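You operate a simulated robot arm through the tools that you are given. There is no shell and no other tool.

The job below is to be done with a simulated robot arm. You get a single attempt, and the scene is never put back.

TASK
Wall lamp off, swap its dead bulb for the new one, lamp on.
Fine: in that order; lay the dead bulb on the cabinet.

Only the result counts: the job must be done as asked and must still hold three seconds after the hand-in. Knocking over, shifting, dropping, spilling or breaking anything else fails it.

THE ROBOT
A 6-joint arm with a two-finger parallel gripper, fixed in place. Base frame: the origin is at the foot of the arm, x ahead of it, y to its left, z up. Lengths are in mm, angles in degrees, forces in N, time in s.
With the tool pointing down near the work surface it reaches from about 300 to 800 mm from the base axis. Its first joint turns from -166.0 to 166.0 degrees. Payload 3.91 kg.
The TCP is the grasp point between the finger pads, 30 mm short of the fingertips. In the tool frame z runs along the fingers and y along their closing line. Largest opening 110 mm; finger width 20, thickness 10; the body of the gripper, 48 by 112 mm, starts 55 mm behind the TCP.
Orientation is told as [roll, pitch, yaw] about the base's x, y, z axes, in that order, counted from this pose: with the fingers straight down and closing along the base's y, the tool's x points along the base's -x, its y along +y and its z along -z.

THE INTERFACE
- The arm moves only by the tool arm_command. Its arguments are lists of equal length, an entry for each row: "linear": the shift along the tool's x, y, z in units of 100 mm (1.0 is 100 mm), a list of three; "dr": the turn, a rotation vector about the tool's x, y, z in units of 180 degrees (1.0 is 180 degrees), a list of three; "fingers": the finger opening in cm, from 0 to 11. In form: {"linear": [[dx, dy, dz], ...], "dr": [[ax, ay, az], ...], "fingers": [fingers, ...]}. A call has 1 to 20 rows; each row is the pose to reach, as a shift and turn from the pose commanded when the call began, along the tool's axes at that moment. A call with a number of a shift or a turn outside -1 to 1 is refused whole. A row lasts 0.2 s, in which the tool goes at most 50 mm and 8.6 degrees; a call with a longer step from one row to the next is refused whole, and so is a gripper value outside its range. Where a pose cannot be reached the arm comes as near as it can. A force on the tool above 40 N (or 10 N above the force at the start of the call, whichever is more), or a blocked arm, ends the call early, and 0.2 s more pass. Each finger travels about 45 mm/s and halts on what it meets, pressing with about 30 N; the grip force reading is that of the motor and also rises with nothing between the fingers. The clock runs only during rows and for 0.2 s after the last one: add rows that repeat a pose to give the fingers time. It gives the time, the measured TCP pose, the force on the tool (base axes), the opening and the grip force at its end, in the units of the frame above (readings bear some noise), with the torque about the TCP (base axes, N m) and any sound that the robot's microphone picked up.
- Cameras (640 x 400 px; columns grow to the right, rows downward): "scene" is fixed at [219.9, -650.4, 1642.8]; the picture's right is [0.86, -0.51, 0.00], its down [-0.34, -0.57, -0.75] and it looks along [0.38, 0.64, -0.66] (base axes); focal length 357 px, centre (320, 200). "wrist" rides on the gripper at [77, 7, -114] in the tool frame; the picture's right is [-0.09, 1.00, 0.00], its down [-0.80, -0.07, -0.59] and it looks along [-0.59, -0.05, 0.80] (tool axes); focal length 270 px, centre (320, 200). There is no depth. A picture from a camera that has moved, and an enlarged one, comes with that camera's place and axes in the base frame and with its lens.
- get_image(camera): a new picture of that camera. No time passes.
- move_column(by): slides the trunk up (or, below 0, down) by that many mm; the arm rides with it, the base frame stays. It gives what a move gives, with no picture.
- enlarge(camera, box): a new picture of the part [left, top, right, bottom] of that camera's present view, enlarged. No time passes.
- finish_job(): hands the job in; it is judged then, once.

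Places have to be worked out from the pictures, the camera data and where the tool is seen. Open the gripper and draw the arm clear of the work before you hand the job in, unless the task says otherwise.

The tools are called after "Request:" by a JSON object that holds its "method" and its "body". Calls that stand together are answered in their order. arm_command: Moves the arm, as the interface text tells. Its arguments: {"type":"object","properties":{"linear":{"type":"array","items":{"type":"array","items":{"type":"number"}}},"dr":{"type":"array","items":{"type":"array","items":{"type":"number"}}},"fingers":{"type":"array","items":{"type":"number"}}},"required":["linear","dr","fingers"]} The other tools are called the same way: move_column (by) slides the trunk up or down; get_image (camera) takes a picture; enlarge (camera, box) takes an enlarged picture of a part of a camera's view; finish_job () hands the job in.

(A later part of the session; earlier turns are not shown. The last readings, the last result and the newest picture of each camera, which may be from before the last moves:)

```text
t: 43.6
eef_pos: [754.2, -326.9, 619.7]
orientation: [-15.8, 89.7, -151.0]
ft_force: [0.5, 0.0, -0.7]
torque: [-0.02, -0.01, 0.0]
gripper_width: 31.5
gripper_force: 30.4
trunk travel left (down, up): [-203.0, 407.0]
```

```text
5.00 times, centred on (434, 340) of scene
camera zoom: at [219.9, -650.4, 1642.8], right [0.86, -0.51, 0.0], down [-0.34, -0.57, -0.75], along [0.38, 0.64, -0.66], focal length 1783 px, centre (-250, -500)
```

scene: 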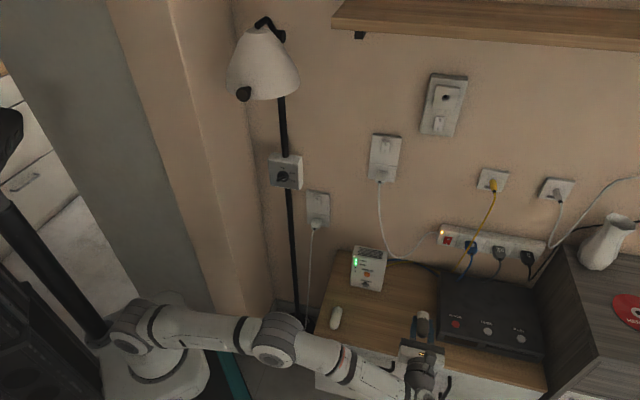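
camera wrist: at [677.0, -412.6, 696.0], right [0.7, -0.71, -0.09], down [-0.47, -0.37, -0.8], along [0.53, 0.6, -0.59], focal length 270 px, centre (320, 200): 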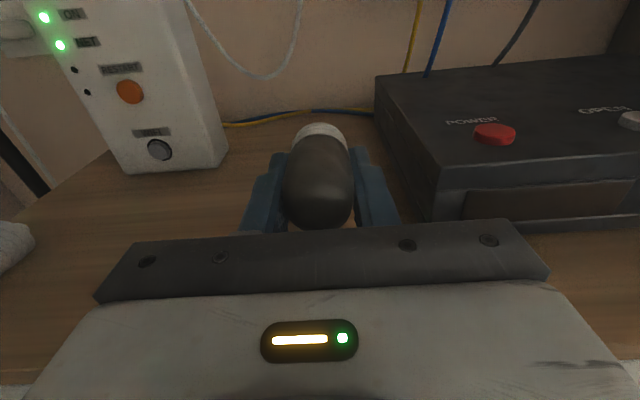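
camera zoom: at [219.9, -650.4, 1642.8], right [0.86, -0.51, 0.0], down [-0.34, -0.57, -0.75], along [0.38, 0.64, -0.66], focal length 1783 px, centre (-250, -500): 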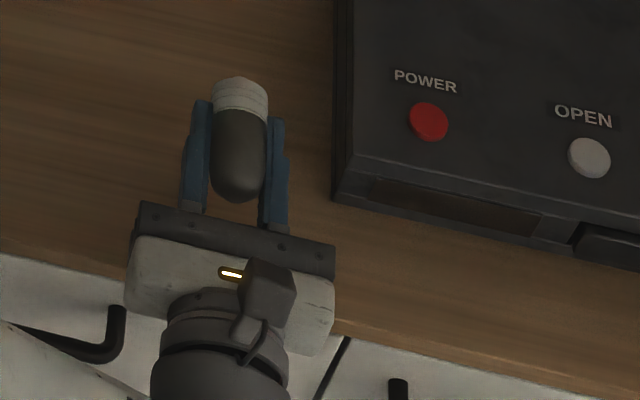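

The view is clear with the black box well to the right. I back off 5 mm so the gripper body clears the cabinet's front edge, then lower to about 8 mm above expected contact.

Request:
{"method": "arm_command", "body": {"linear": [[-0.1, 0, -0.05], [-0.2, 0, -0.05], [-0.3, 0, -0.05], [-0.38, 0, -0.05], [-0.43, 0, -0.05], [-0.43, 0, -0.05]], "dr": [[0, 0, 0], [0, 0, 0], [0, 0, 0], [0, 0, 0], [0, 0, 0], [0, 0, 0]], "fingers": [2, 2, 2, 2, 2, 2]}}

Request:
{"method": "enlarge", "body": {"camera": "scene", "box": [390, 305, 454, 345]}}

Request:
{"method": "enlarge", "body": {"camera": "wrist", "box": [240, 100, 400, 200]}}

```text
t: 45.0
eef_pos: [750.3, -331.3, 575.8]
orientation: [-16.1, 89.8, -151.2]
ft_force: [0.2, 0.1, -0.6]
torque: [0.0, -0.03, -0.01]
gripper_width: 31.2
gripper_force: 30.1
trunk travel left (down, up): [-203.0, 407.0]
```

```text
10.00 times, centred on (422, 325) of scene
camera zoom: at [219.9, -650.4, 1642.8], right [0.86, -0.51, 0.0], down [-0.34, -0.57, -0.75], along [0.38, 0.64, -0.66], focal length 3567 px, centre (-700, -1050)
```

zoom: 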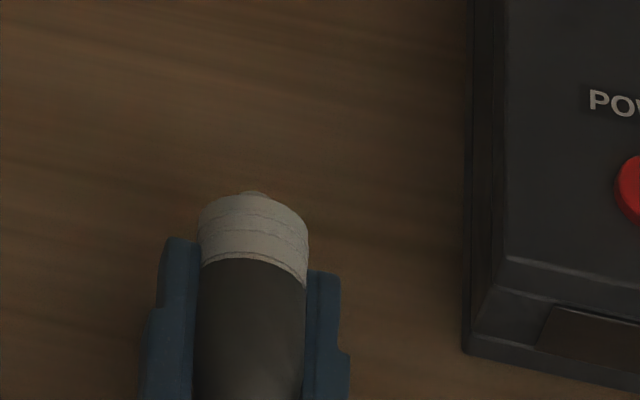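

```text
4.00 times, centred on (320, 150) of wrist
camera zoom: at [672.6, -416.8, 652.9], right [0.7, -0.71, -0.09], down [-0.47, -0.37, -0.8], along [0.53, 0.6, -0.59], focal length 1081 px, centre (320, 400)
```

zoom: 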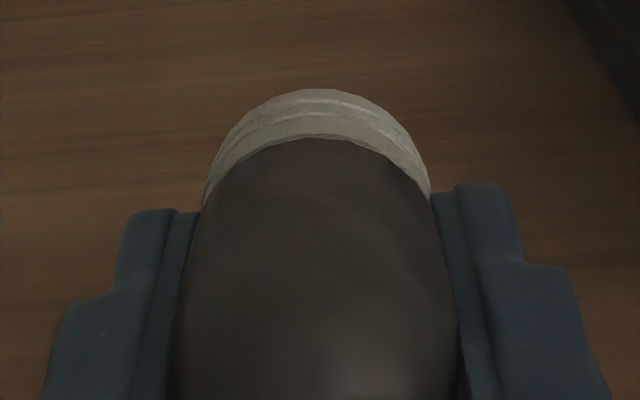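

No contact yet at z = 575.8. I lower in 1 mm steps and watch the vertical force.

Request:
{"method": "arm_command", "body": {"linear": [[-0.01, 0, 0], [-0.02, 0, 0], [-0.03, 0, 0], [-0.04, 0, 0]], "dr": [[0, 0, 0], [0, 0, 0], [0, 0, 0], [0, 0, 0]], "fingers": [2, 2, 2, 2]}}

Request:
{"method": "arm_command", "body": {"linear": [[-0.01, 0, 0], [-0.02, 0, 0], [-0.02, 0, 0]], "dr": [[0, 0, 0], [0, 0, 0], [0, 0, 0]], "fingers": [2, 2, 2]}}

```text
t: 46.0
eef_pos: [748.6, -331.2, 573.4]
orientation: [-8.5, 89.9, -143.5]
ft_force: [0.9, 0.8, 0.1]
torque: [0.01, -0.01, -0.02]
gripper_width: 31.4
gripper_force: 30.2
trunk travel left (down, up): [-203.0, 407.0]
```

```text
t: 46.8
eef_pos: [749.4, -330.5, 569.7]
orientation: [-11.1, 89.9, -146.1]
ft_force: [-0.4, 0.3, -1.3]
torque: [-0.01, 0.02, 0.02]
gripper_width: 31.4
gripper_force: 30.1
trunk travel left (down, up): [-203.0, 407.0]
```

Still free at z ≈ 570. I continue down in 1 mm increments.

Request:
{"method": "arm_command", "body": {"linear": [[-0.01, 0, 0], [-0.015, 0, 0], [-0.02, 0, 0], [-0.02, 0, 0]], "dr": [[0, 0, 0], [0, 0, 0], [0, 0, 0], [0, 0, 0]], "fingers": [2, 2, 2, 2]}}

Request:
{"method": "arm_command", "body": {"linear": [[-0.005, 0, 0], [-0.01, 0, 0], [-0.01, 0, 0]], "dr": [[0, 0, 0], [0, 0, 0], [0, 0, 0]], "fingers": [2, 2, 2]}}

```text
t: 47.8
eef_pos: [749.0, -332.1, 568.3]
orientation: [-14.9, 89.8, -150.0]
ft_force: [0.3, 0.3, -0.5]
torque: [-0.01, 0.01, 0.01]
gripper_width: 31.1
gripper_force: 29.8
trunk travel left (down, up): [-203.0, 407.0]
```

```text
t: 48.6
eef_pos: [749.5, -332.3, 566.8]
orientation: [-16.7, 89.8, -151.7]
ft_force: [-0.1, 0.6, -0.4]
torque: [-0.04, -0.01, 0.01]
gripper_width: 31.4
gripper_force: 30.1
trunk travel left (down, up): [-203.0, 407.0]
```

Request:
{"method": "enlarge", "body": {"camera": "scene", "box": [398, 312, 446, 342]}}

Request:
{"method": "enlarge", "body": {"camera": "wrist", "box": [256, 100, 384, 180]}}

Request:
{"method": "enlarge", "body": {"camera": "wrist", "box": [0, 200, 128, 280]}}

```text
13.33 times, centred on (422, 327) of scene
camera zoom: at [219.9, -650.4, 1642.8], right [0.86, -0.51, 0.0], down [-0.34, -0.57, -0.75], along [0.38, 0.64, -0.66], focal length 4755 px, centre (-1040, -1493)
```

zoom: 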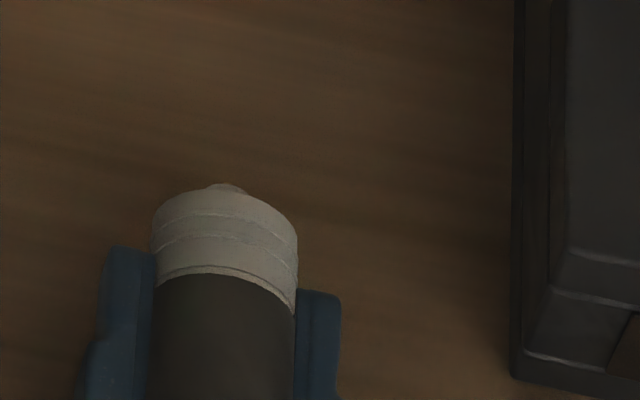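

```text
5.00 times, centred on (320, 140) of wrist
camera zoom: at [672.2, -417.4, 643.6], right [0.7, -0.71, -0.09], down [-0.47, -0.37, -0.8], along [0.53, 0.6, -0.59], focal length 1351 px, centre (320, 500)
```

zoom: 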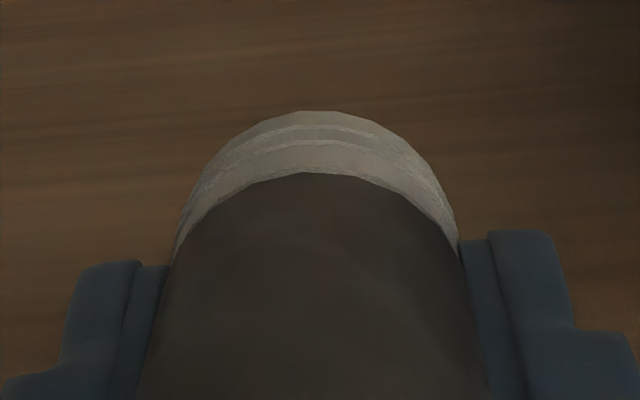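

```text
5.00 times, centred on (64, 240) of wrist
camera zoom: at [672.2, -417.4, 643.6], right [0.7, -0.71, -0.09], down [-0.47, -0.37, -0.8], along [0.53, 0.6, -0.59], focal length 1351 px, centre (1600, 0)
```

zoom: 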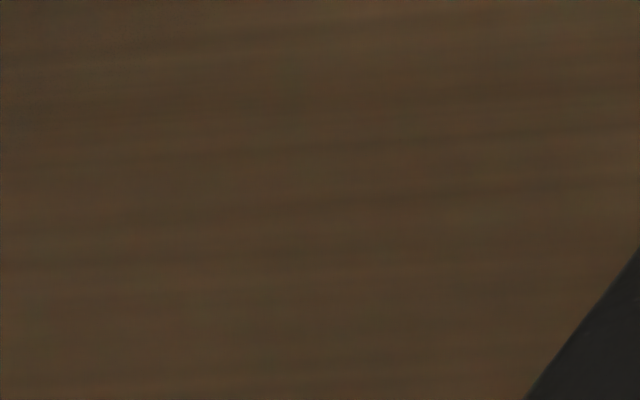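

The pictures give no clear contact cue and the force is still zero at z ≈ 567. I keep stepping down slowly.

Request:
{"method": "arm_command", "body": {"linear": [[-0.005, 0, 0], [-0.01, 0, 0], [-0.015, 0, 0], [-0.015, 0, 0]], "dr": [[0, 0, 0], [0, 0, 0], [0, 0, 0], [0, 0, 0]], "fingers": [2, 2, 2, 2]}}

Request:
{"method": "arm_command", "body": {"linear": [[-0.005, 0, 0], [-0.01, 0, 0], [-0.015, 0, 0], [-0.015, 0, 0]], "dr": [[0, 0, 0], [0, 0, 0], [0, 0, 0], [0, 0, 0]], "fingers": [2, 2, 2, 2]}}

```text
t: 49.6
eef_pos: [750.3, -330.6, 566.1]
orientation: [-14.0, 89.8, -149.1]
ft_force: [0.9, 0.5, 0.8]
torque: [-0.02, 0.01, 0.0]
gripper_width: 31.5
gripper_force: 30.0
trunk travel left (down, up): [-203.0, 407.0]
```

```text
t: 50.6
eef_pos: [749.5, -331.3, 565.6]
orientation: [-14.6, 89.8, -149.7]
ft_force: [-0.5, 0.1, 0.1]
torque: [0.05, 0.04, 0.02]
gripper_width: 31.2
gripper_force: 30.3
trunk travel left (down, up): [-203.0, 407.0]
```

Still no contact force. I continue lowering.

Request:
{"method": "arm_command", "body": {"linear": [[-0.005, 0, 0], [-0.01, 0, 0], [-0.015, 0, 0], [-0.015, 0, 0]], "dr": [[0, 0, 0], [0, 0, 0], [0, 0, 0], [0, 0, 0]], "fingers": [2, 2, 2, 2]}}

Request:
{"method": "arm_command", "body": {"linear": [[-0.005, 0, 0], [-0.01, 0, 0], [-0.015, 0, 0], [-0.015, 0, 0]], "dr": [[0, 0, 0], [0, 0, 0], [0, 0, 0], [0, 0, 0]], "fingers": [2, 2, 2, 2]}}

```text
t: 51.6
eef_pos: [748.0, -332.4, 564.6]
orientation: [18.6, 89.9, -116.5]
ft_force: [1.4, -0.6, 6.8]
torque: [0.16, -0.2, -0.07]
gripper_width: 31.4
gripper_force: 30.1
trunk travel left (down, up): [-203.0, 407.0]
```

```text
t: 52.6
eef_pos: [749.2, -331.9, 563.9]
orientation: [62.4, 89.9, -72.7]
ft_force: [-0.4, 0.0, 14.2]
torque: [0.41, -0.42, 0.0]
gripper_width: 31.2
gripper_force: 29.9
trunk travel left (down, up): [-203.0, 407.0]
```

Contact: 14 N upward, with the torque showing the cap end touching about 41 mm ahead of the TCP. I relieve 1 mm and then open the fingers slowly to lay the bulb down.

Request:
{"method": "arm_command", "body": {"linear": [[0.005, 0, 0], [0.01, 0, 0], [0.01, 0, 0], [0.01, 0, 0]], "dr": [[0, 0, 0], [0, 0, 0], [0, 0, 0], [0, 0, 0]], "fingers": [2, 2, 2, 2]}}

Request:
{"method": "arm_command", "body": {"linear": [[0, 0, 0], [0, 0, 0], [0, 0, 0], [0, 0, 0], [0, 0, 0], [0, 0, 0], [0, 0, 0], [0, 0, 0]], "dr": [[0, 0, 0], [0, 0, 0], [0, 0, 0], [0, 0, 0], [0, 0, 0], [0, 0, 0], [0, 0, 0], [0, 0, 0]], "fingers": [3.2, 3.3, 3.5, 3.7, 4.0, 4.4, 5, 5]}}

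Request:
{"method": "enlarge", "body": {"camera": "wrist", "box": [240, 100, 400, 200]}}

Request:
{"method": "enlarge", "body": {"camera": "scene", "box": [398, 312, 446, 342]}}

```text
t: 53.6
eef_pos: [748.1, -331.8, 563.5]
orientation: [11.3, 89.8, -123.7]
ft_force: [0.8, -1.2, 13.7]
torque: [0.37, -0.39, -0.04]
gripper_width: 31.4
gripper_force: 29.4
trunk travel left (down, up): [-203.0, 407.0]
```

```text
t: 55.4
eef_pos: [748.1, -332.8, 562.1]
orientation: [-11.7, 89.7, -146.7]
ft_force: [0.1, 0.4, 0.0]
torque: [0.0, -0.01, 0.0]
gripper_width: 49.9
gripper_force: 0.0
trunk travel left (down, up): [-203.0, 407.0]
```

```text
4.00 times, centred on (320, 150) of wrist
camera zoom: at [671.7, -417.0, 639.1], right [0.7, -0.71, -0.09], down [-0.47, -0.37, -0.8], along [0.53, 0.6, -0.59], focal length 1081 px, centre (320, 400)
```

zoom: 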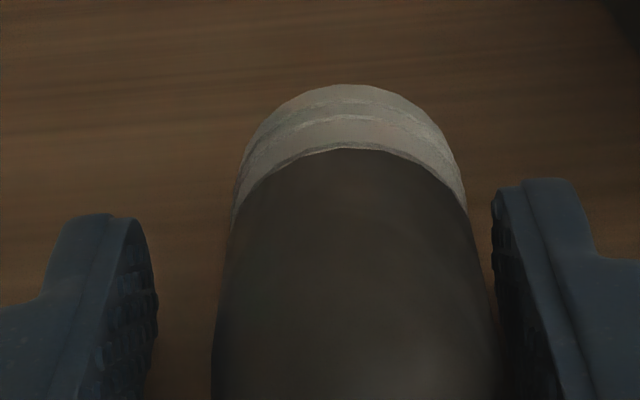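

```text
13.33 times, centred on (422, 327) of scene
camera zoom: at [219.9, -650.4, 1642.8], right [0.86, -0.51, 0.0], down [-0.34, -0.57, -0.75], along [0.38, 0.64, -0.66], focal length 4755 px, centre (-1040, -1493)
```

zoom: 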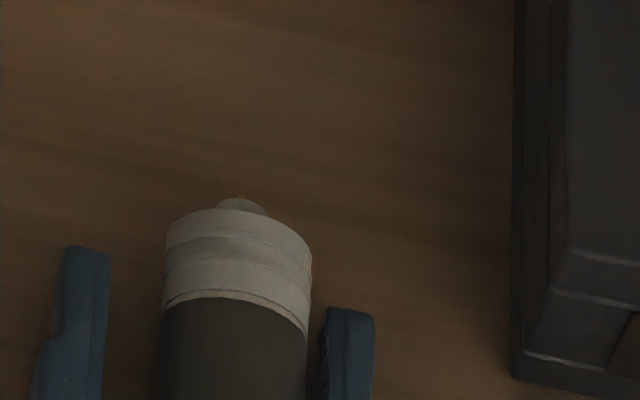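

The bulb is released and rests on the cabinet, having rolled a few mm toward the right finger. I open a little more and wait to check that it stays still.

Request:
{"method": "arm_command", "body": {"linear": [[0, 0.02, 0], [0, 0.04, 0], [0, 0.04, 0], [0, 0.04, 0], [0, 0.04, 0]], "dr": [[0, 0, 0], [0, 0, 0], [0, 0, 0], [0, 0, 0], [0, 0, 0]], "fingers": [5.5, 6, 6, 6, 6]}}

Request:
{"method": "enlarge", "body": {"camera": "wrist", "box": [240, 100, 400, 200]}}

Request:
{"method": "enlarge", "body": {"camera": "scene", "box": [390, 312, 454, 352]}}

```text
t: 56.6
eef_pos: [752.2, -335.4, 563.7]
orientation: [-12.7, 89.9, -147.8]
ft_force: [0.0, -0.3, -0.9]
torque: [-0.01, 0.0, -0.02]
gripper_width: 60.1
gripper_force: 0.0
trunk travel left (down, up): [-203.0, 407.0]
```

```text
4.00 times, centred on (320, 150) of wrist
camera zoom: at [674.6, -420.4, 639.7], right [0.7, -0.71, -0.09], down [-0.47, -0.37, -0.8], along [0.53, 0.6, -0.59], focal length 1081 px, centre (320, 400)
```

zoom: 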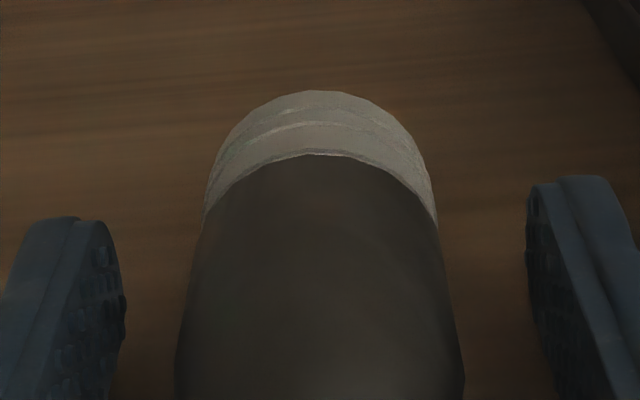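

```text
10.00 times, centred on (422, 332) of scene
camera zoom: at [219.9, -650.4, 1642.8], right [0.86, -0.51, 0.0], down [-0.34, -0.57, -0.75], along [0.38, 0.64, -0.66], focal length 3567 px, centre (-700, -1120)
```

zoom: 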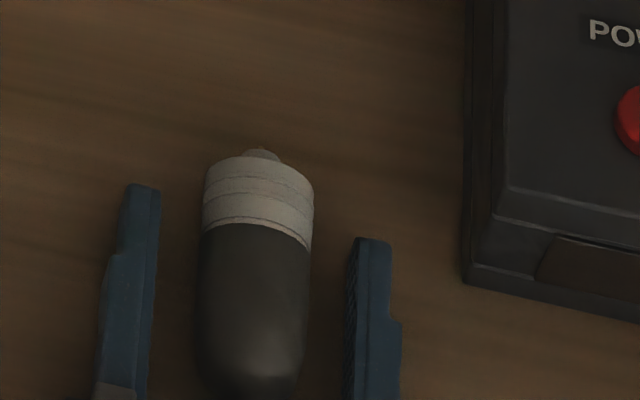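

The dead bulb lies still, centred between the open fingers. I lift the tool straight up 100 mm and check that the bulb hasn't moved.

Request:
{"method": "arm_command", "body": {"linear": [[0.1, 0, 0], [0.3, 0, 0], [0.6, 0, 0], [0.9, 0, 0], [1.0, 0, 0], [1.0, 0, 0]], "dr": [[0, 0, 0], [0, 0, 0], [0, 0, 0], [0, 0, 0], [0, 0, 0], [0, 0, 0]], "fingers": [6, 6, 6, 6, 6, 6]}}

Request:
{"method": "get_image", "body": {"camera": "wrist"}}

Request:
{"method": "enlarge", "body": {"camera": "scene", "box": [390, 312, 454, 352]}}

```text
t: 58.0
eef_pos: [752.7, -333.2, 663.8]
orientation: [-11.2, 89.7, -146.3]
ft_force: [-0.3, -0.9, 0.9]
torque: [0.02, 0.03, -0.02]
gripper_width: 60.2
gripper_force: 0.0
trunk travel left (down, up): [-203.0, 407.0]
```

```text
taken
camera wrist: at [675.4, -419.6, 740.4], right [0.7, -0.71, -0.09], down [-0.47, -0.37, -0.8], along [0.53, 0.6, -0.59], focal length 270 px, centre (320, 200)
```

wrist: 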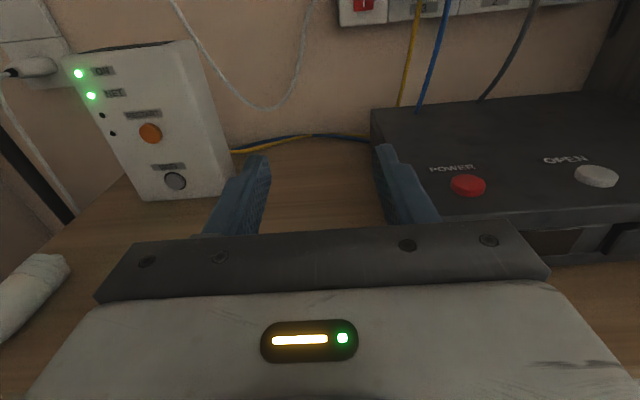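

```text
10.00 times, centred on (422, 332) of scene
camera zoom: at [219.9, -650.4, 1642.8], right [0.86, -0.51, 0.0], down [-0.34, -0.57, -0.75], along [0.38, 0.64, -0.66], focal length 3567 px, centre (-700, -1120)
```

zoom: 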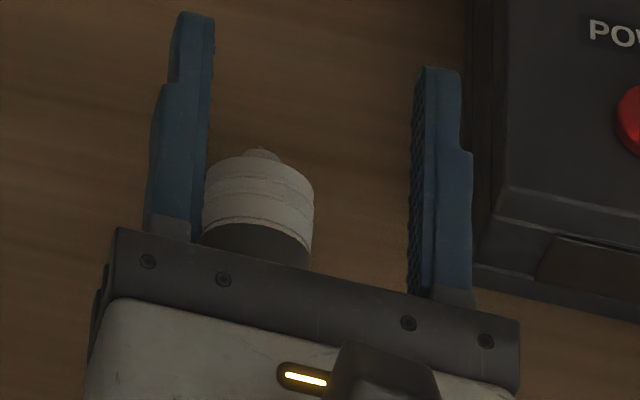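

The dead bulb stayed put. Now I go to the new bulb, whose axis is at q ≈ -511, n = 276 to 361 and z ≈ 564, travelling at z ≈ 664 to a point above it.

Request:
{"method": "arm_command", "body": {"linear": [[0, -0.2, 0], [0, -0.45, 0], [0, -0.7, 0], [0, -0.95, 0], [0, -0.95, 0]], "dr": [[0, 0, 0], [0, 0, 0], [0, 0, 0], [0, 0, 0], [0, 0, 0]], "fingers": [6, 6, 6, 6, 6]}}

Request:
{"method": "arm_command", "body": {"linear": [[0, -0.2, 0], [0, -0.45, 0], [0, -0.7, 0], [0, -0.95, 0], [0, -0.95, 0]], "dr": [[0, 0, 0], [0, 0, 0], [0, 0, 0], [0, 0, 0], [0, 0, 0]], "fingers": [6, 6, 6, 6, 6]}}

Request:
{"method": "arm_command", "body": {"linear": [[0, -0.2, 0], [0, -0.45, 0], [0, -0.66, 0.02], [0, -0.66, 0.02]], "dr": [[0, 0, 0], [0, 0, 0], [0, 0, 0], [0, 0, 0]], "fingers": [6, 6, 6, 6]}}

Request:
{"method": "get_image", "body": {"camera": "wrist"}}

Request:
{"method": "get_image", "body": {"camera": "scene"}}

```text
t: 59.2
eef_pos: [684.6, -266.6, 663.0]
orientation: [-4.4, 89.8, -139.5]
ft_force: [-0.1, -0.1, -0.1]
torque: [0.0, -0.01, 0.03]
gripper_width: 60.0
gripper_force: 0.1
trunk travel left (down, up): [-203.0, 407.0]
```

```text
t: 60.4
eef_pos: [618.9, -200.6, 661.1]
orientation: [-9.2, 89.7, -144.3]
ft_force: [0.2, 1.5, 0.4]
torque: [0.02, -0.01, 0.01]
gripper_width: 59.8
gripper_force: 0.0
trunk travel left (down, up): [-203.0, 407.0]
```

```text
t: 61.4
eef_pos: [573.6, -152.4, 661.8]
orientation: [-9.4, 89.8, -144.5]
ft_force: [0.5, -0.7, -0.8]
torque: [0.05, 0.0, 0.02]
gripper_width: 59.8
gripper_force: 0.1
trunk travel left (down, up): [-203.0, 407.0]
```

```text
taken
camera wrist: at [496.7, -237.2, 738.6], right [0.7, -0.71, -0.09], down [-0.47, -0.37, -0.8], along [0.53, 0.6, -0.59], focal length 270 px, centre (320, 200)
```

wrist: 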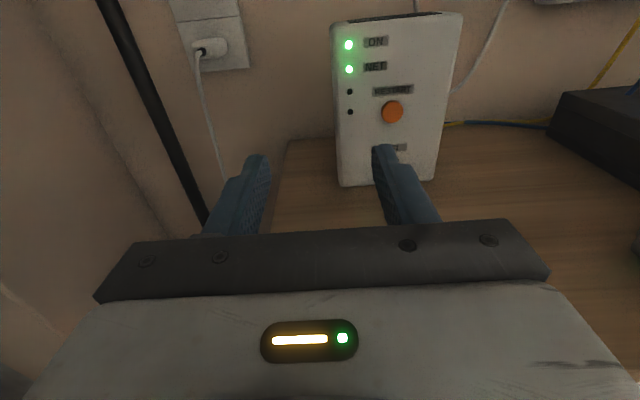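

```text
taken
```

scene: 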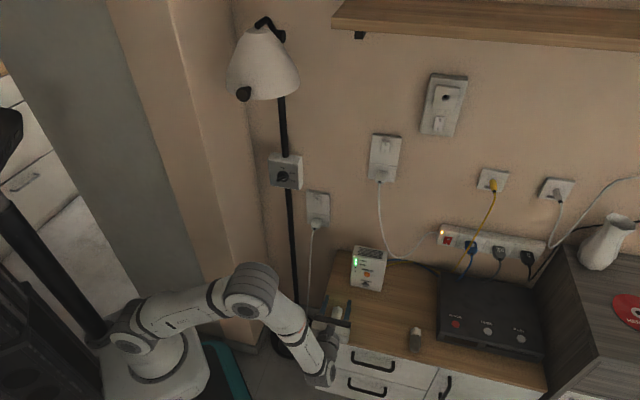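

I'm above the new bulb at q ≈ -512, n ≈ 298. I go down to z ≈ 600 to view it between the fingers.

Request:
{"method": "arm_command", "body": {"linear": [[-0.2, 0, 0], [-0.4, 0, 0], [-0.55, 0, 0], [-0.55, 0, 0]], "dr": [[0, 0, 0], [0, 0, 0], [0, 0, 0], [0, 0, 0]], "fingers": [6, 6, 6, 6]}}

Request:
{"method": "get_image", "body": {"camera": "wrist"}}

Request:
{"method": "enlarge", "body": {"camera": "scene", "box": [300, 285, 380, 335]}}

Request:
{"method": "enlarge", "body": {"camera": "scene", "box": [300, 320, 380, 370]}}

```text
t: 62.4
eef_pos: [571.7, -152.9, 608.0]
orientation: [-6.3, 89.8, -141.4]
ft_force: [0.0, -0.3, -0.3]
torque: [0.04, -0.03, 0.0]
gripper_width: 60.0
gripper_force: 0.0
trunk travel left (down, up): [-203.0, 407.0]
```

```text
taken
camera wrist: at [495.7, -237.3, 684.2], right [0.7, -0.71, -0.09], down [-0.47, -0.37, -0.8], along [0.53, 0.6, -0.59], focal length 270 px, centre (320, 200)
```

wrist: 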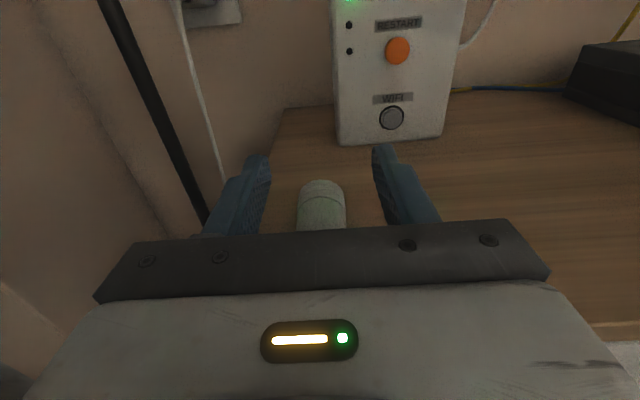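

```text
8.00 times, centred on (340, 310) of scene
camera zoom: at [219.9, -650.4, 1642.8], right [0.86, -0.51, 0.0], down [-0.34, -0.57, -0.75], along [0.38, 0.64, -0.66], focal length 2853 px, centre (160, -680)
```

zoom: 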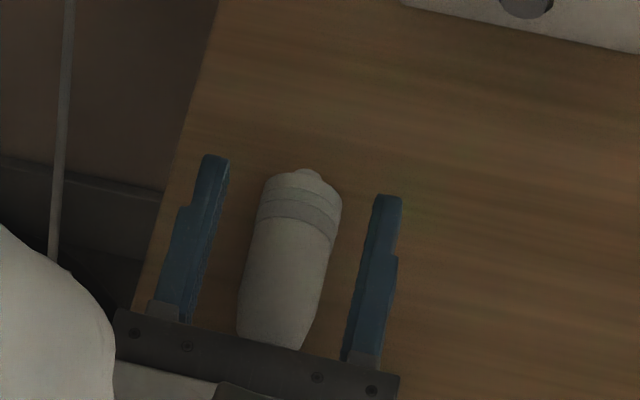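

```text
8.00 times, centred on (340, 345) of scene
camera zoom: at [219.9, -650.4, 1642.8], right [0.86, -0.51, 0.0], down [-0.34, -0.57, -0.75], along [0.38, 0.64, -0.66], focal length 2853 px, centre (160, -960)
```

zoom: 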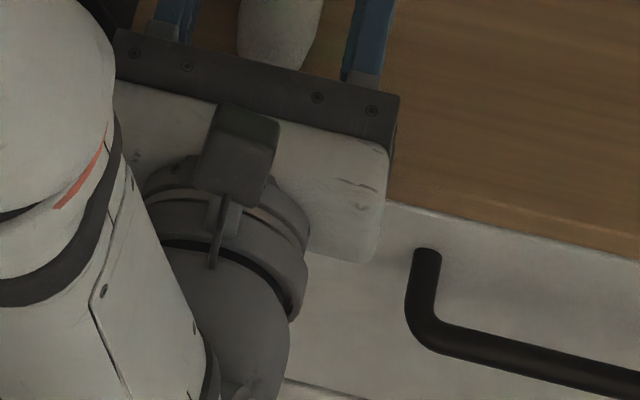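

The bulb lies parallel and centred within about 1 mm. I descend to its axis height of z ≈ 564.

Request:
{"method": "arm_command", "body": {"linear": [[-0.1, -0.01, 0.01], [-0.2, -0.01, 0.01], [-0.3, -0.01, 0.01], [-0.38, -0.01, 0.01], [-0.42, -0.01, 0.01], [-0.42, -0.01, 0.01]], "dr": [[0, 0, 0], [0, 0, 0], [0, 0, 0], [0, 0, 0], [0, 0, 0], [0, 0, 0]], "fingers": [6, 6, 6, 6, 6, 6]}}

Request:
{"method": "get_image", "body": {"camera": "wrist"}}

Request:
{"method": "enlarge", "body": {"camera": "wrist", "box": [240, 100, 400, 200]}}

Request:
{"method": "enlarge", "body": {"camera": "scene", "box": [300, 295, 380, 345]}}

```text
t: 63.8
eef_pos: [572.3, -150.2, 565.9]
orientation: [-15.8, 89.8, -150.9]
ft_force: [-0.3, -0.3, 0.0]
torque: [-0.02, 0.01, 0.01]
gripper_width: 59.8
gripper_force: 0.1
trunk travel left (down, up): [-203.0, 407.0]
```

```text
taken
camera wrist: at [495.1, -235.2, 642.2], right [0.7, -0.71, -0.09], down [-0.47, -0.37, -0.8], along [0.53, 0.6, -0.59], focal length 270 px, centre (320, 200)
```

wrist: 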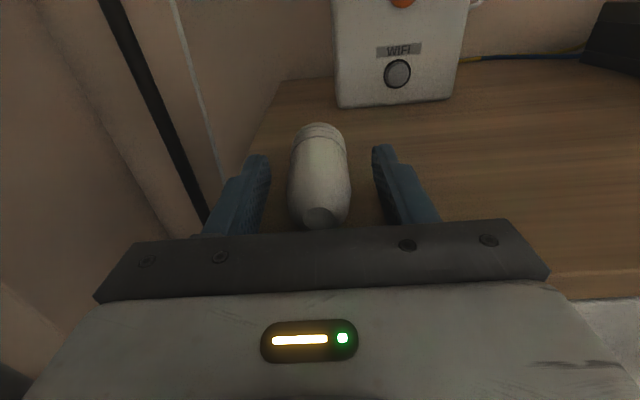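

```text
4.00 times, centred on (320, 150) of wrist
camera zoom: at [495.1, -235.2, 642.2], right [0.7, -0.71, -0.09], down [-0.47, -0.37, -0.8], along [0.53, 0.6, -0.59], focal length 1081 px, centre (320, 400)
```

zoom: 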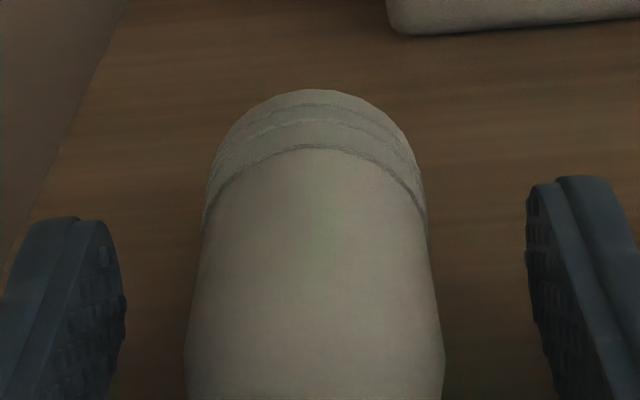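

```text
8.00 times, centred on (340, 320) of scene
camera zoom: at [219.9, -650.4, 1642.8], right [0.86, -0.51, 0.0], down [-0.34, -0.57, -0.75], along [0.38, 0.64, -0.66], focal length 2853 px, centre (160, -760)
```

zoom: 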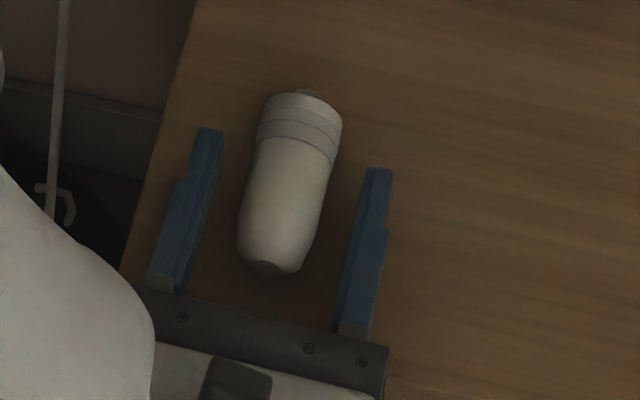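

The new bulb is centred between the fingers. Its glass tapers slightly toward the rounded end, and the fingertips reach about to the glass/cap joint. I close the fingers gently.

Request:
{"method": "arm_command", "body": {"linear": [[0, 0, 0], [0, 0, 0], [0, 0, 0], [0, 0, 0], [0, 0, 0], [0, 0, 0], [0, 0, 0], [0, 0, 0]], "dr": [[0, 0, 0], [0, 0, 0], [0, 0, 0], [0, 0, 0], [0, 0, 0], [0, 0, 0], [0, 0, 0], [0, 0, 0]], "fingers": [5, 4.2, 3.6, 3.3, 3.0, 2.7, 2.4, 2.4]}}

Request:
{"method": "enlarge", "body": {"camera": "wrist", "box": [240, 100, 400, 200]}}

Request:
{"method": "enlarge", "body": {"camera": "scene", "box": [300, 295, 380, 345]}}

```text
t: 65.6
eef_pos: [572.7, -148.3, 565.8]
orientation: [-12.3, 89.8, -147.5]
ft_force: [0.2, -0.4, 0.0]
torque: [0.02, -0.03, 0.0]
gripper_width: 32.6
gripper_force: 29.8
trunk travel left (down, up): [-203.0, 407.0]
```

```text
4.00 times, centred on (320, 150) of wrist
camera zoom: at [495.1, -235.2, 642.4], right [0.7, -0.71, -0.09], down [-0.47, -0.37, -0.8], along [0.53, 0.6, -0.59], focal length 1081 px, centre (320, 400)
```

zoom: 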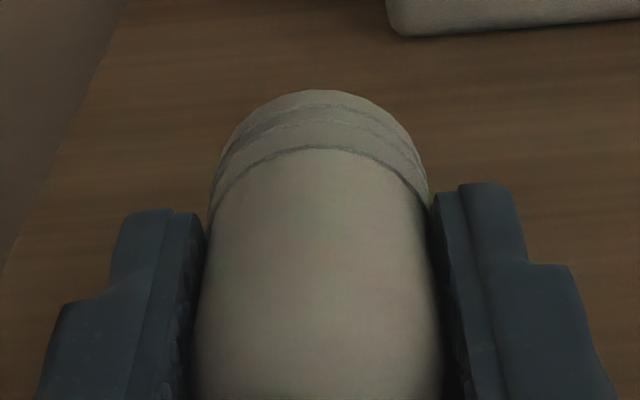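

```text
8.00 times, centred on (340, 320) of scene
camera zoom: at [219.9, -650.4, 1642.8], right [0.86, -0.51, 0.0], down [-0.34, -0.57, -0.75], along [0.38, 0.64, -0.66], focal length 2853 px, centre (160, -760)
```

zoom: 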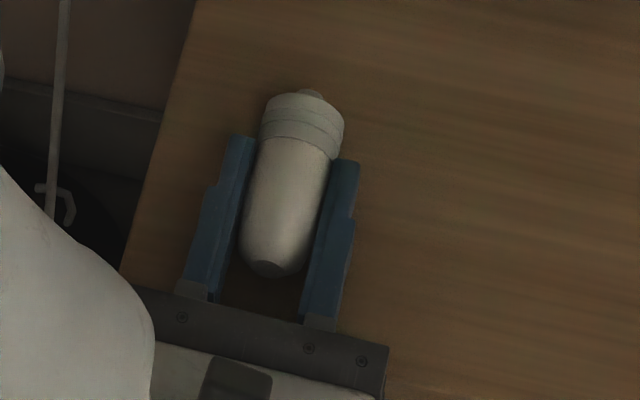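

Gripped at 32.6 mm, with no snap. I lift 40 mm slowly and check that the bulb comes along straight.

Request:
{"method": "arm_command", "body": {"linear": [[0.02, 0, 0], [0.05, 0, 0], [0.1, 0, 0], [0.2, 0, 0], [0.3, 0, 0], [0.4, 0, 0], [0.4, 0, 0]], "dr": [[0, 0, 0], [0, 0, 0], [0, 0, 0], [0, 0, 0], [0, 0, 0], [0, 0, 0], [0, 0, 0]], "fingers": [2.4, 2.4, 2.4, 2.4, 2.4, 2.4, 2.4]}}

Request:
{"method": "enlarge", "body": {"camera": "wrist", "box": [240, 100, 400, 200]}}

Request:
{"method": "enlarge", "body": {"camera": "scene", "box": [300, 285, 380, 335]}}

```text
t: 67.2
eef_pos: [573.2, -151.0, 606.3]
orientation: [-13.9, 89.7, -148.9]
ft_force: [-0.3, -0.1, -0.3]
torque: [-0.02, 0.0, -0.02]
gripper_width: 32.7
gripper_force: 30.0
trunk travel left (down, up): [-203.0, 407.0]
```

```text
4.00 times, centred on (320, 150) of wrist
camera zoom: at [495.8, -236.0, 682.3], right [0.7, -0.71, -0.09], down [-0.47, -0.37, -0.8], along [0.53, 0.6, -0.59], focal length 1081 px, centre (320, 400)
```

zoom: 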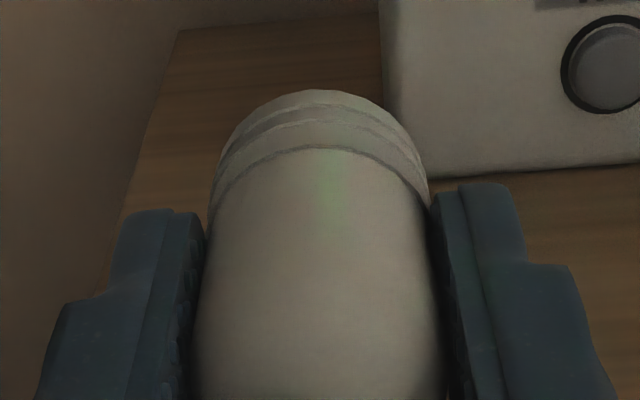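

```text
8.00 times, centred on (340, 310) of scene
camera zoom: at [219.9, -650.4, 1642.8], right [0.86, -0.51, 0.0], down [-0.34, -0.57, -0.75], along [0.38, 0.64, -0.66], focal length 2853 px, centre (160, -680)
```

zoom: 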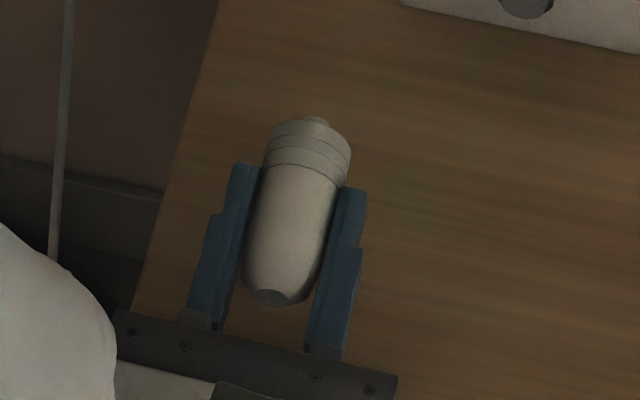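

The bulb is held firm and straight. I raise the trunk 400 mm back to its working height; the path straight up is clear of the shelf and the floor lamp.

Request:
{"method": "move_column", "body": {"by": 400}}

Request:
{"method": "get_image", "body": {"camera": "scene"}}

Request:
{"method": "get_image", "body": {"camera": "wrist"}}

```text
t: 71.0
eef_pos: [572.9, -151.5, 1006.1]
orientation: [-12.1, 89.8, -147.2]
ft_force: [0.1, 0.0, -0.4]
torque: [0.04, 0.04, 0.03]
gripper_width: 32.6
gripper_force: 29.9
trunk travel left (down, up): [-603.0, 7.0]
```

```text
taken
```

scene: 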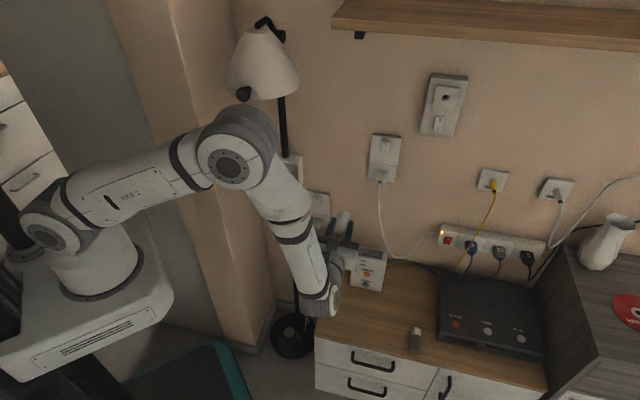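

```text
taken
camera wrist: at [496.0, -236.1, 1082.3], right [0.7, -0.71, -0.09], down [-0.47, -0.37, -0.8], along [0.53, 0.6, -0.59], focal length 270 px, centre (320, 200)
```

wrist: 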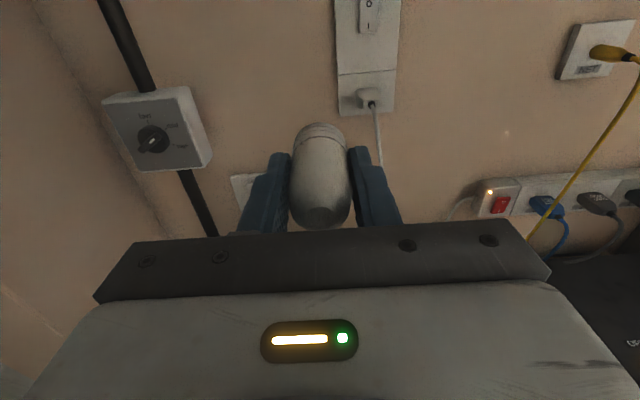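

All is well. I move up and to the right in steps toward the lamp's axis (q ≈ -708, z ≈ 1241) while staying well clear of the wall.

Request:
{"method": "arm_command", "body": {"linear": [[0.2, 0.2, 0], [0.4, 0.4, 0], [0.6, 0.6, 0], [0.8, 0.8, 0], [1.0, 1.0, 0], [1.0, 1.0, 0]], "dr": [[0, 0, 0], [0, 0, 0], [0, 0, 0], [0, 0, 0], [0, 0, 0], [0, 0, 0]], "fingers": [2.4, 2.4, 2.4, 2.4, 2.4, 2.4]}}

Request:
{"method": "arm_command", "body": {"linear": [[0.2, 0.2, 0], [0.4, 0.4, 0], [0.6, 0.6, 0], [0.8, 0.8, 0], [1.0, 0.96, 0], [1.0, 0.96, 0]], "dr": [[0, 0, 0], [0, 0, 0], [0, 0, 0], [0, 0, 0], [0, 0, 0], [0, 0, 0]], "fingers": [2.4, 2.4, 2.4, 2.4, 2.4, 2.4]}}

Request:
{"method": "arm_command", "body": {"linear": [[0.2, 0, 0.2], [0.35, 0, 0.4], [0.35, 0, 0.6], [0.35, 0, 0.8], [0.35, 0, 0.8]], "dr": [[0, 0, 0], [0, 0, 0], [0, 0, 0], [0, 0, 0], [0, 0, 0]], "fingers": [2.4, 2.4, 2.4, 2.4, 2.4]}}

Request:
{"method": "get_image", "body": {"camera": "wrist"}}

Request:
{"method": "get_image", "body": {"camera": "scene"}}

```text
t: 72.4
eef_pos: [644.1, -221.3, 1105.3]
orientation: [-17.2, 89.7, -152.3]
ft_force: [-0.2, -0.7, -0.4]
torque: [0.0, 0.03, 0.02]
gripper_width: 32.6
gripper_force: 29.6
trunk travel left (down, up): [-603.0, 7.0]
```

```text
t: 73.8
eef_pos: [712.7, -288.9, 1206.3]
orientation: [-12.1, 89.8, -147.2]
ft_force: [0.6, 0.5, -0.4]
torque: [-0.01, 0.0, 0.01]
gripper_width: 32.4
gripper_force: 30.0
trunk travel left (down, up): [-603.0, 7.0]
```

```text
t: 75.0
eef_pos: [767.3, -233.8, 1240.8]
orientation: [-21.3, 89.8, -156.4]
ft_force: [-0.4, 0.0, -0.8]
torque: [-0.01, 0.01, -0.02]
gripper_width: 32.6
gripper_force: 29.9
trunk travel left (down, up): [-603.0, 7.0]
```

```text
taken
camera wrist: at [691.3, -318.9, 1317.4], right [0.7, -0.71, -0.09], down [-0.47, -0.37, -0.8], along [0.53, 0.6, -0.59], focal length 270 px, centre (320, 200)
```

wrist: 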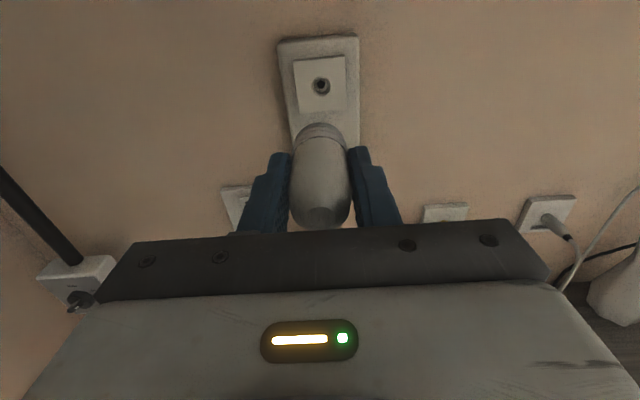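

```text
taken
```

scene: 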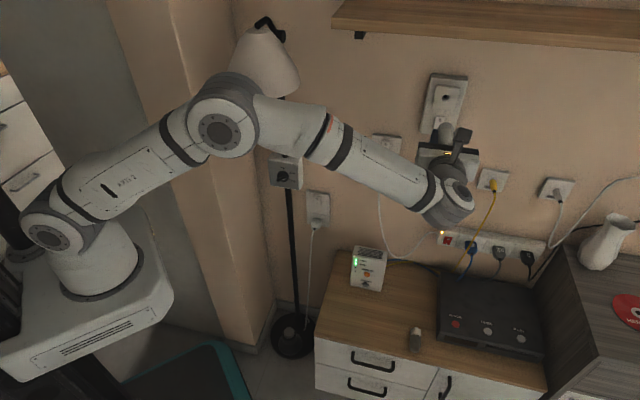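

The socket hole is in clear view above the bulb. I enlarge it in both cameras to measure its centre.

Request:
{"method": "enlarge", "body": {"camera": "wrist", "box": [272, 60, 368, 120]}}

Request:
{"method": "enlarge", "body": {"camera": "wrist", "box": [240, 100, 400, 200]}}

Request:
{"method": "enlarge", "body": {"camera": "scene", "box": [412, 75, 476, 115]}}

Request:
{"method": "enlarge", "body": {"camera": "scene", "box": [412, 105, 492, 155]}}

```text
6.67 times, centred on (320, 90) of wrist
camera zoom: at [691.3, -318.9, 1317.4], right [0.7, -0.71, -0.09], down [-0.47, -0.37, -0.8], along [0.53, 0.6, -0.59], focal length 1802 px, centre (320, 933)
```

zoom: 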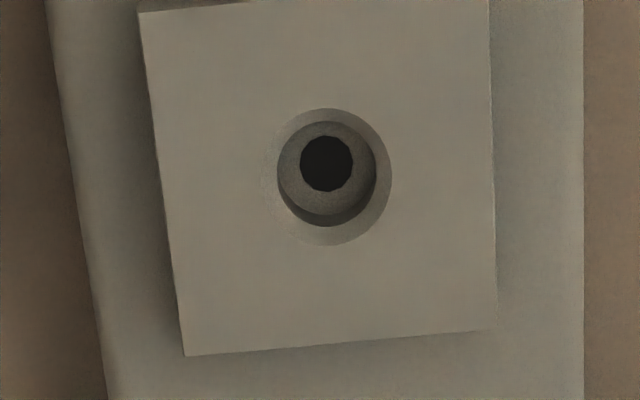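

```text
4.00 times, centred on (320, 150) of wrist
camera zoom: at [691.3, -318.9, 1317.4], right [0.7, -0.71, -0.09], down [-0.47, -0.37, -0.8], along [0.53, 0.6, -0.59], focal length 1081 px, centre (320, 400)
```

zoom: 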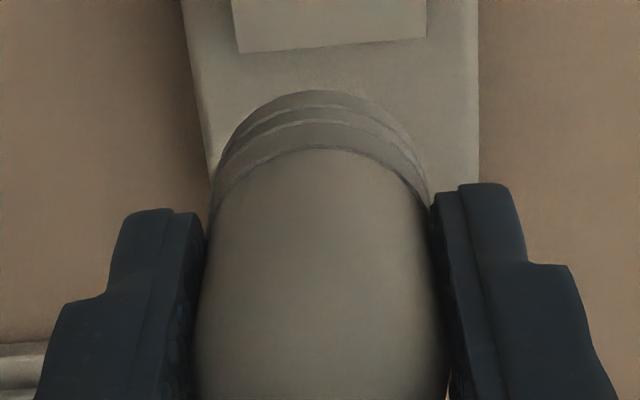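

```text
10.00 times, centred on (444, 95) of scene
camera zoom: at [219.9, -650.4, 1642.8], right [0.86, -0.51, 0.0], down [-0.34, -0.57, -0.75], along [0.38, 0.64, -0.66], focal length 3567 px, centre (-920, 1250)
```

zoom: 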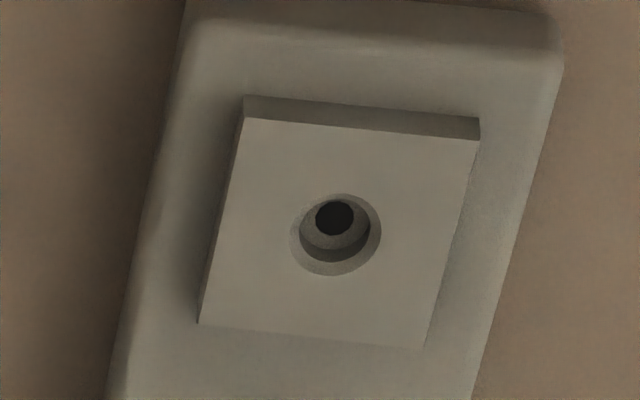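

```text
8.00 times, centred on (452, 130) of scene
camera zoom: at [219.9, -650.4, 1642.8], right [0.86, -0.51, 0.0], down [-0.34, -0.57, -0.75], along [0.38, 0.64, -0.66], focal length 2853 px, centre (-736, 760)
```

zoom: 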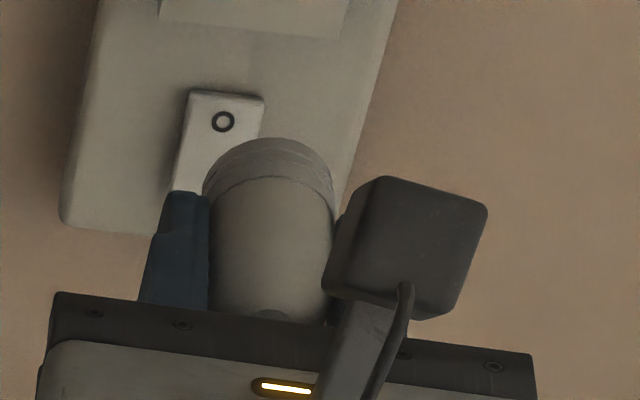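

Two wrist views agree on the socket: face at n ≈ 583, hole centre at q ≈ -708.5, z ≈ 1240. The tool needs only 1.2 mm right and 0.4 mm down, and the bulb is coaxial in the grip, so I correct and advance 100 mm.

Request:
{"method": "arm_command", "body": {"linear": [[-0.004, 0.012, 0.25], [-0.004, 0.012, 0.5], [-0.004, 0.012, 0.75], [-0.004, 0.012, 1.0], [-0.004, 0.012, 1.0]], "dr": [[0, 0, 0], [0, 0, 0], [0, 0, 0], [0, 0, 0], [0, 0, 0]], "fingers": [2.4, 2.4, 2.4, 2.4, 2.4]}}

Request:
{"method": "get_image", "body": {"camera": "wrist"}}

Request:
{"method": "enlarge", "body": {"camera": "wrist", "box": [256, 90, 384, 170]}}

Request:
{"method": "enlarge", "body": {"camera": "scene", "box": [412, 80, 476, 120]}}

```text
t: 76.2
eef_pos: [842.0, -162.4, 1239.3]
orientation: [-17.7, 89.8, -152.7]
ft_force: [0.8, -0.8, -0.4]
torque: [0.0, -0.01, -0.01]
gripper_width: 32.5
gripper_force: 29.6
trunk travel left (down, up): [-603.0, 7.0]
```

```text
taken
camera wrist: at [764.6, -246.6, 1315.4], right [0.7, -0.71, -0.09], down [-0.47, -0.37, -0.8], along [0.53, 0.6, -0.59], focal length 270 px, centre (320, 200)
```

wrist: 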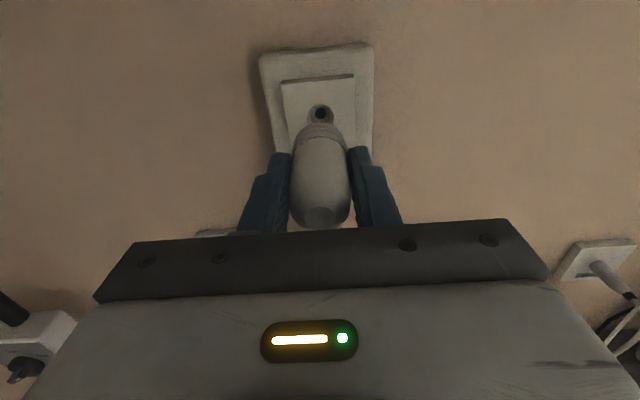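

```text
5.00 times, centred on (320, 130) of wrist
camera zoom: at [764.6, -246.6, 1315.4], right [0.7, -0.71, -0.09], down [-0.47, -0.37, -0.8], along [0.53, 0.6, -0.59], focal length 1351 px, centre (320, 550)
```

zoom: 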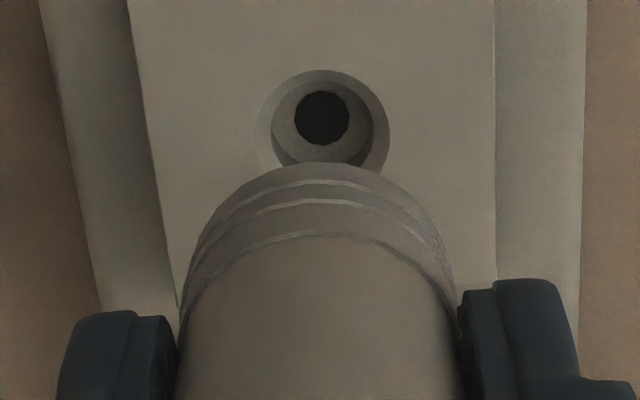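

```text
10.00 times, centred on (444, 100) of scene
camera zoom: at [219.9, -650.4, 1642.8], right [0.86, -0.51, 0.0], down [-0.34, -0.57, -0.75], along [0.38, 0.64, -0.66], focal length 3567 px, centre (-920, 1200)
```

zoom: 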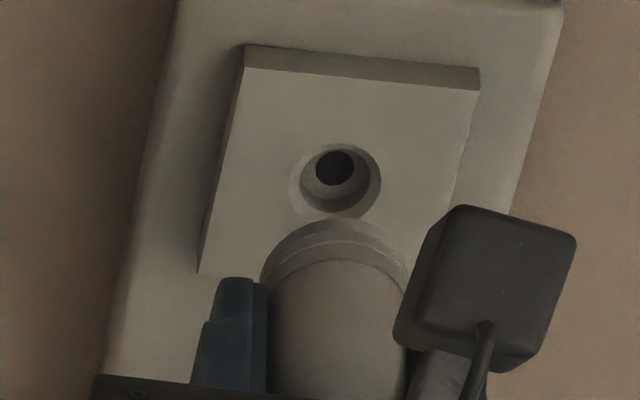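

The nub is about 38 mm short of the socket face and aligned within about 1 mm, inside the 2.7 mm chamfer. I advance 33 mm with that small correction and look again.

Request:
{"method": "arm_command", "body": {"linear": [[0.004, 0.006, 0.1], [0.004, 0.006, 0.2], [0.004, 0.006, 0.28], [0.004, 0.006, 0.33], [0.004, 0.006, 0.33]], "dr": [[0, 0, 0], [0, 0, 0], [0, 0, 0], [0, 0, 0], [0, 0, 0]], "fingers": [2.4, 2.4, 2.4, 2.4, 2.4]}}

Request:
{"method": "enlarge", "body": {"camera": "wrist", "box": [256, 90, 384, 170]}}

Request:
{"method": "enlarge", "body": {"camera": "scene", "box": [420, 80, 468, 110]}}

```text
t: 77.4
eef_pos: [865.0, -139.8, 1240.5]
orientation: [-13.9, 89.7, -149.0]
ft_force: [0.1, -0.1, -0.5]
torque: [0.02, 0.01, 0.01]
gripper_width: 32.4
gripper_force: 30.1
trunk travel left (down, up): [-603.0, 7.0]
```

```text
5.00 times, centred on (320, 130) of wrist
camera zoom: at [787.0, -225.2, 1316.5], right [0.7, -0.71, -0.09], down [-0.47, -0.37, -0.8], along [0.53, 0.6, -0.59], focal length 1351 px, centre (320, 550)
```

zoom: 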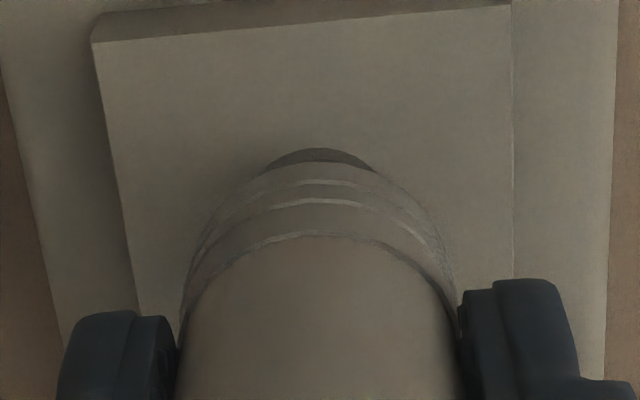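

```text
13.33 times, centred on (444, 95) of scene
camera zoom: at [219.9, -650.4, 1642.8], right [0.86, -0.51, 0.0], down [-0.34, -0.57, -0.75], along [0.38, 0.64, -0.66], focal length 4755 px, centre (-1333, 1600)
```

zoom: 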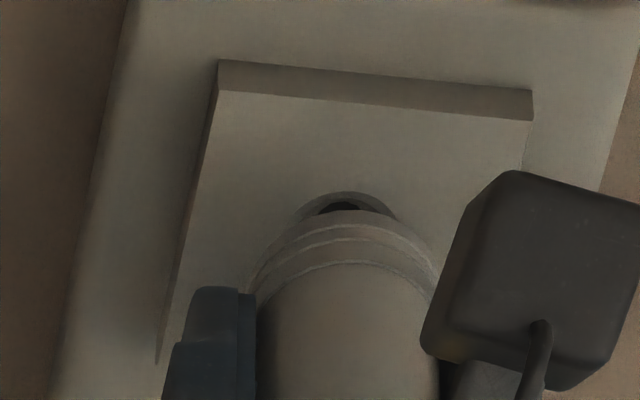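

The hole is centred behind the cap. I push in with 2 mm steps and watch the force.

Request:
{"method": "arm_command", "body": {"linear": [[0, 0, 0.02], [0, 0, 0.04], [0, 0, 0.06], [0, 0, 0.08], [0, 0, 0.1], [0, 0, 0.1]], "dr": [[0, 0, 0], [0, 0, 0], [0, 0, 0], [0, 0, 0], [0, 0, 0], [0, 0, 0]], "fingers": [2.4, 2.4, 2.4, 2.4, 2.4, 2.4]}}

Request:
{"method": "enlarge", "body": {"camera": "wrist", "box": [256, 90, 384, 170]}}

Request:
{"method": "enlarge", "body": {"camera": "scene", "box": [420, 80, 468, 110]}}

```text
t: 78.8
eef_pos: [871.9, -133.1, 1240.8]
orientation: [-9.7, 89.9, -144.8]
ft_force: [-0.4, 0.9, -0.4]
torque: [0.02, 0.0, 0.01]
gripper_width: 32.7
gripper_force: 29.7
trunk travel left (down, up): [-603.0, 7.0]
```

```text
5.00 times, centred on (320, 130) of wrist
camera zoom: at [794.5, -218.5, 1316.5], right [0.7, -0.71, -0.09], down [-0.47, -0.37, -0.8], along [0.53, 0.6, -0.59], focal length 1351 px, centre (320, 550)
```

zoom: 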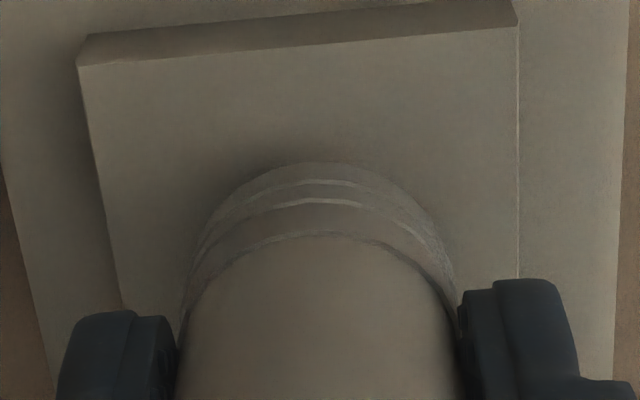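

```text
13.33 times, centred on (444, 95) of scene
camera zoom: at [219.9, -650.4, 1642.8], right [0.86, -0.51, 0.0], down [-0.34, -0.57, -0.75], along [0.38, 0.64, -0.66], focal length 4755 px, centre (-1333, 1600)
```

zoom: 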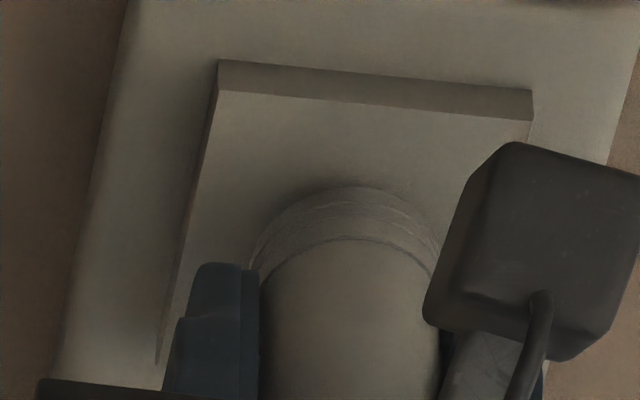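

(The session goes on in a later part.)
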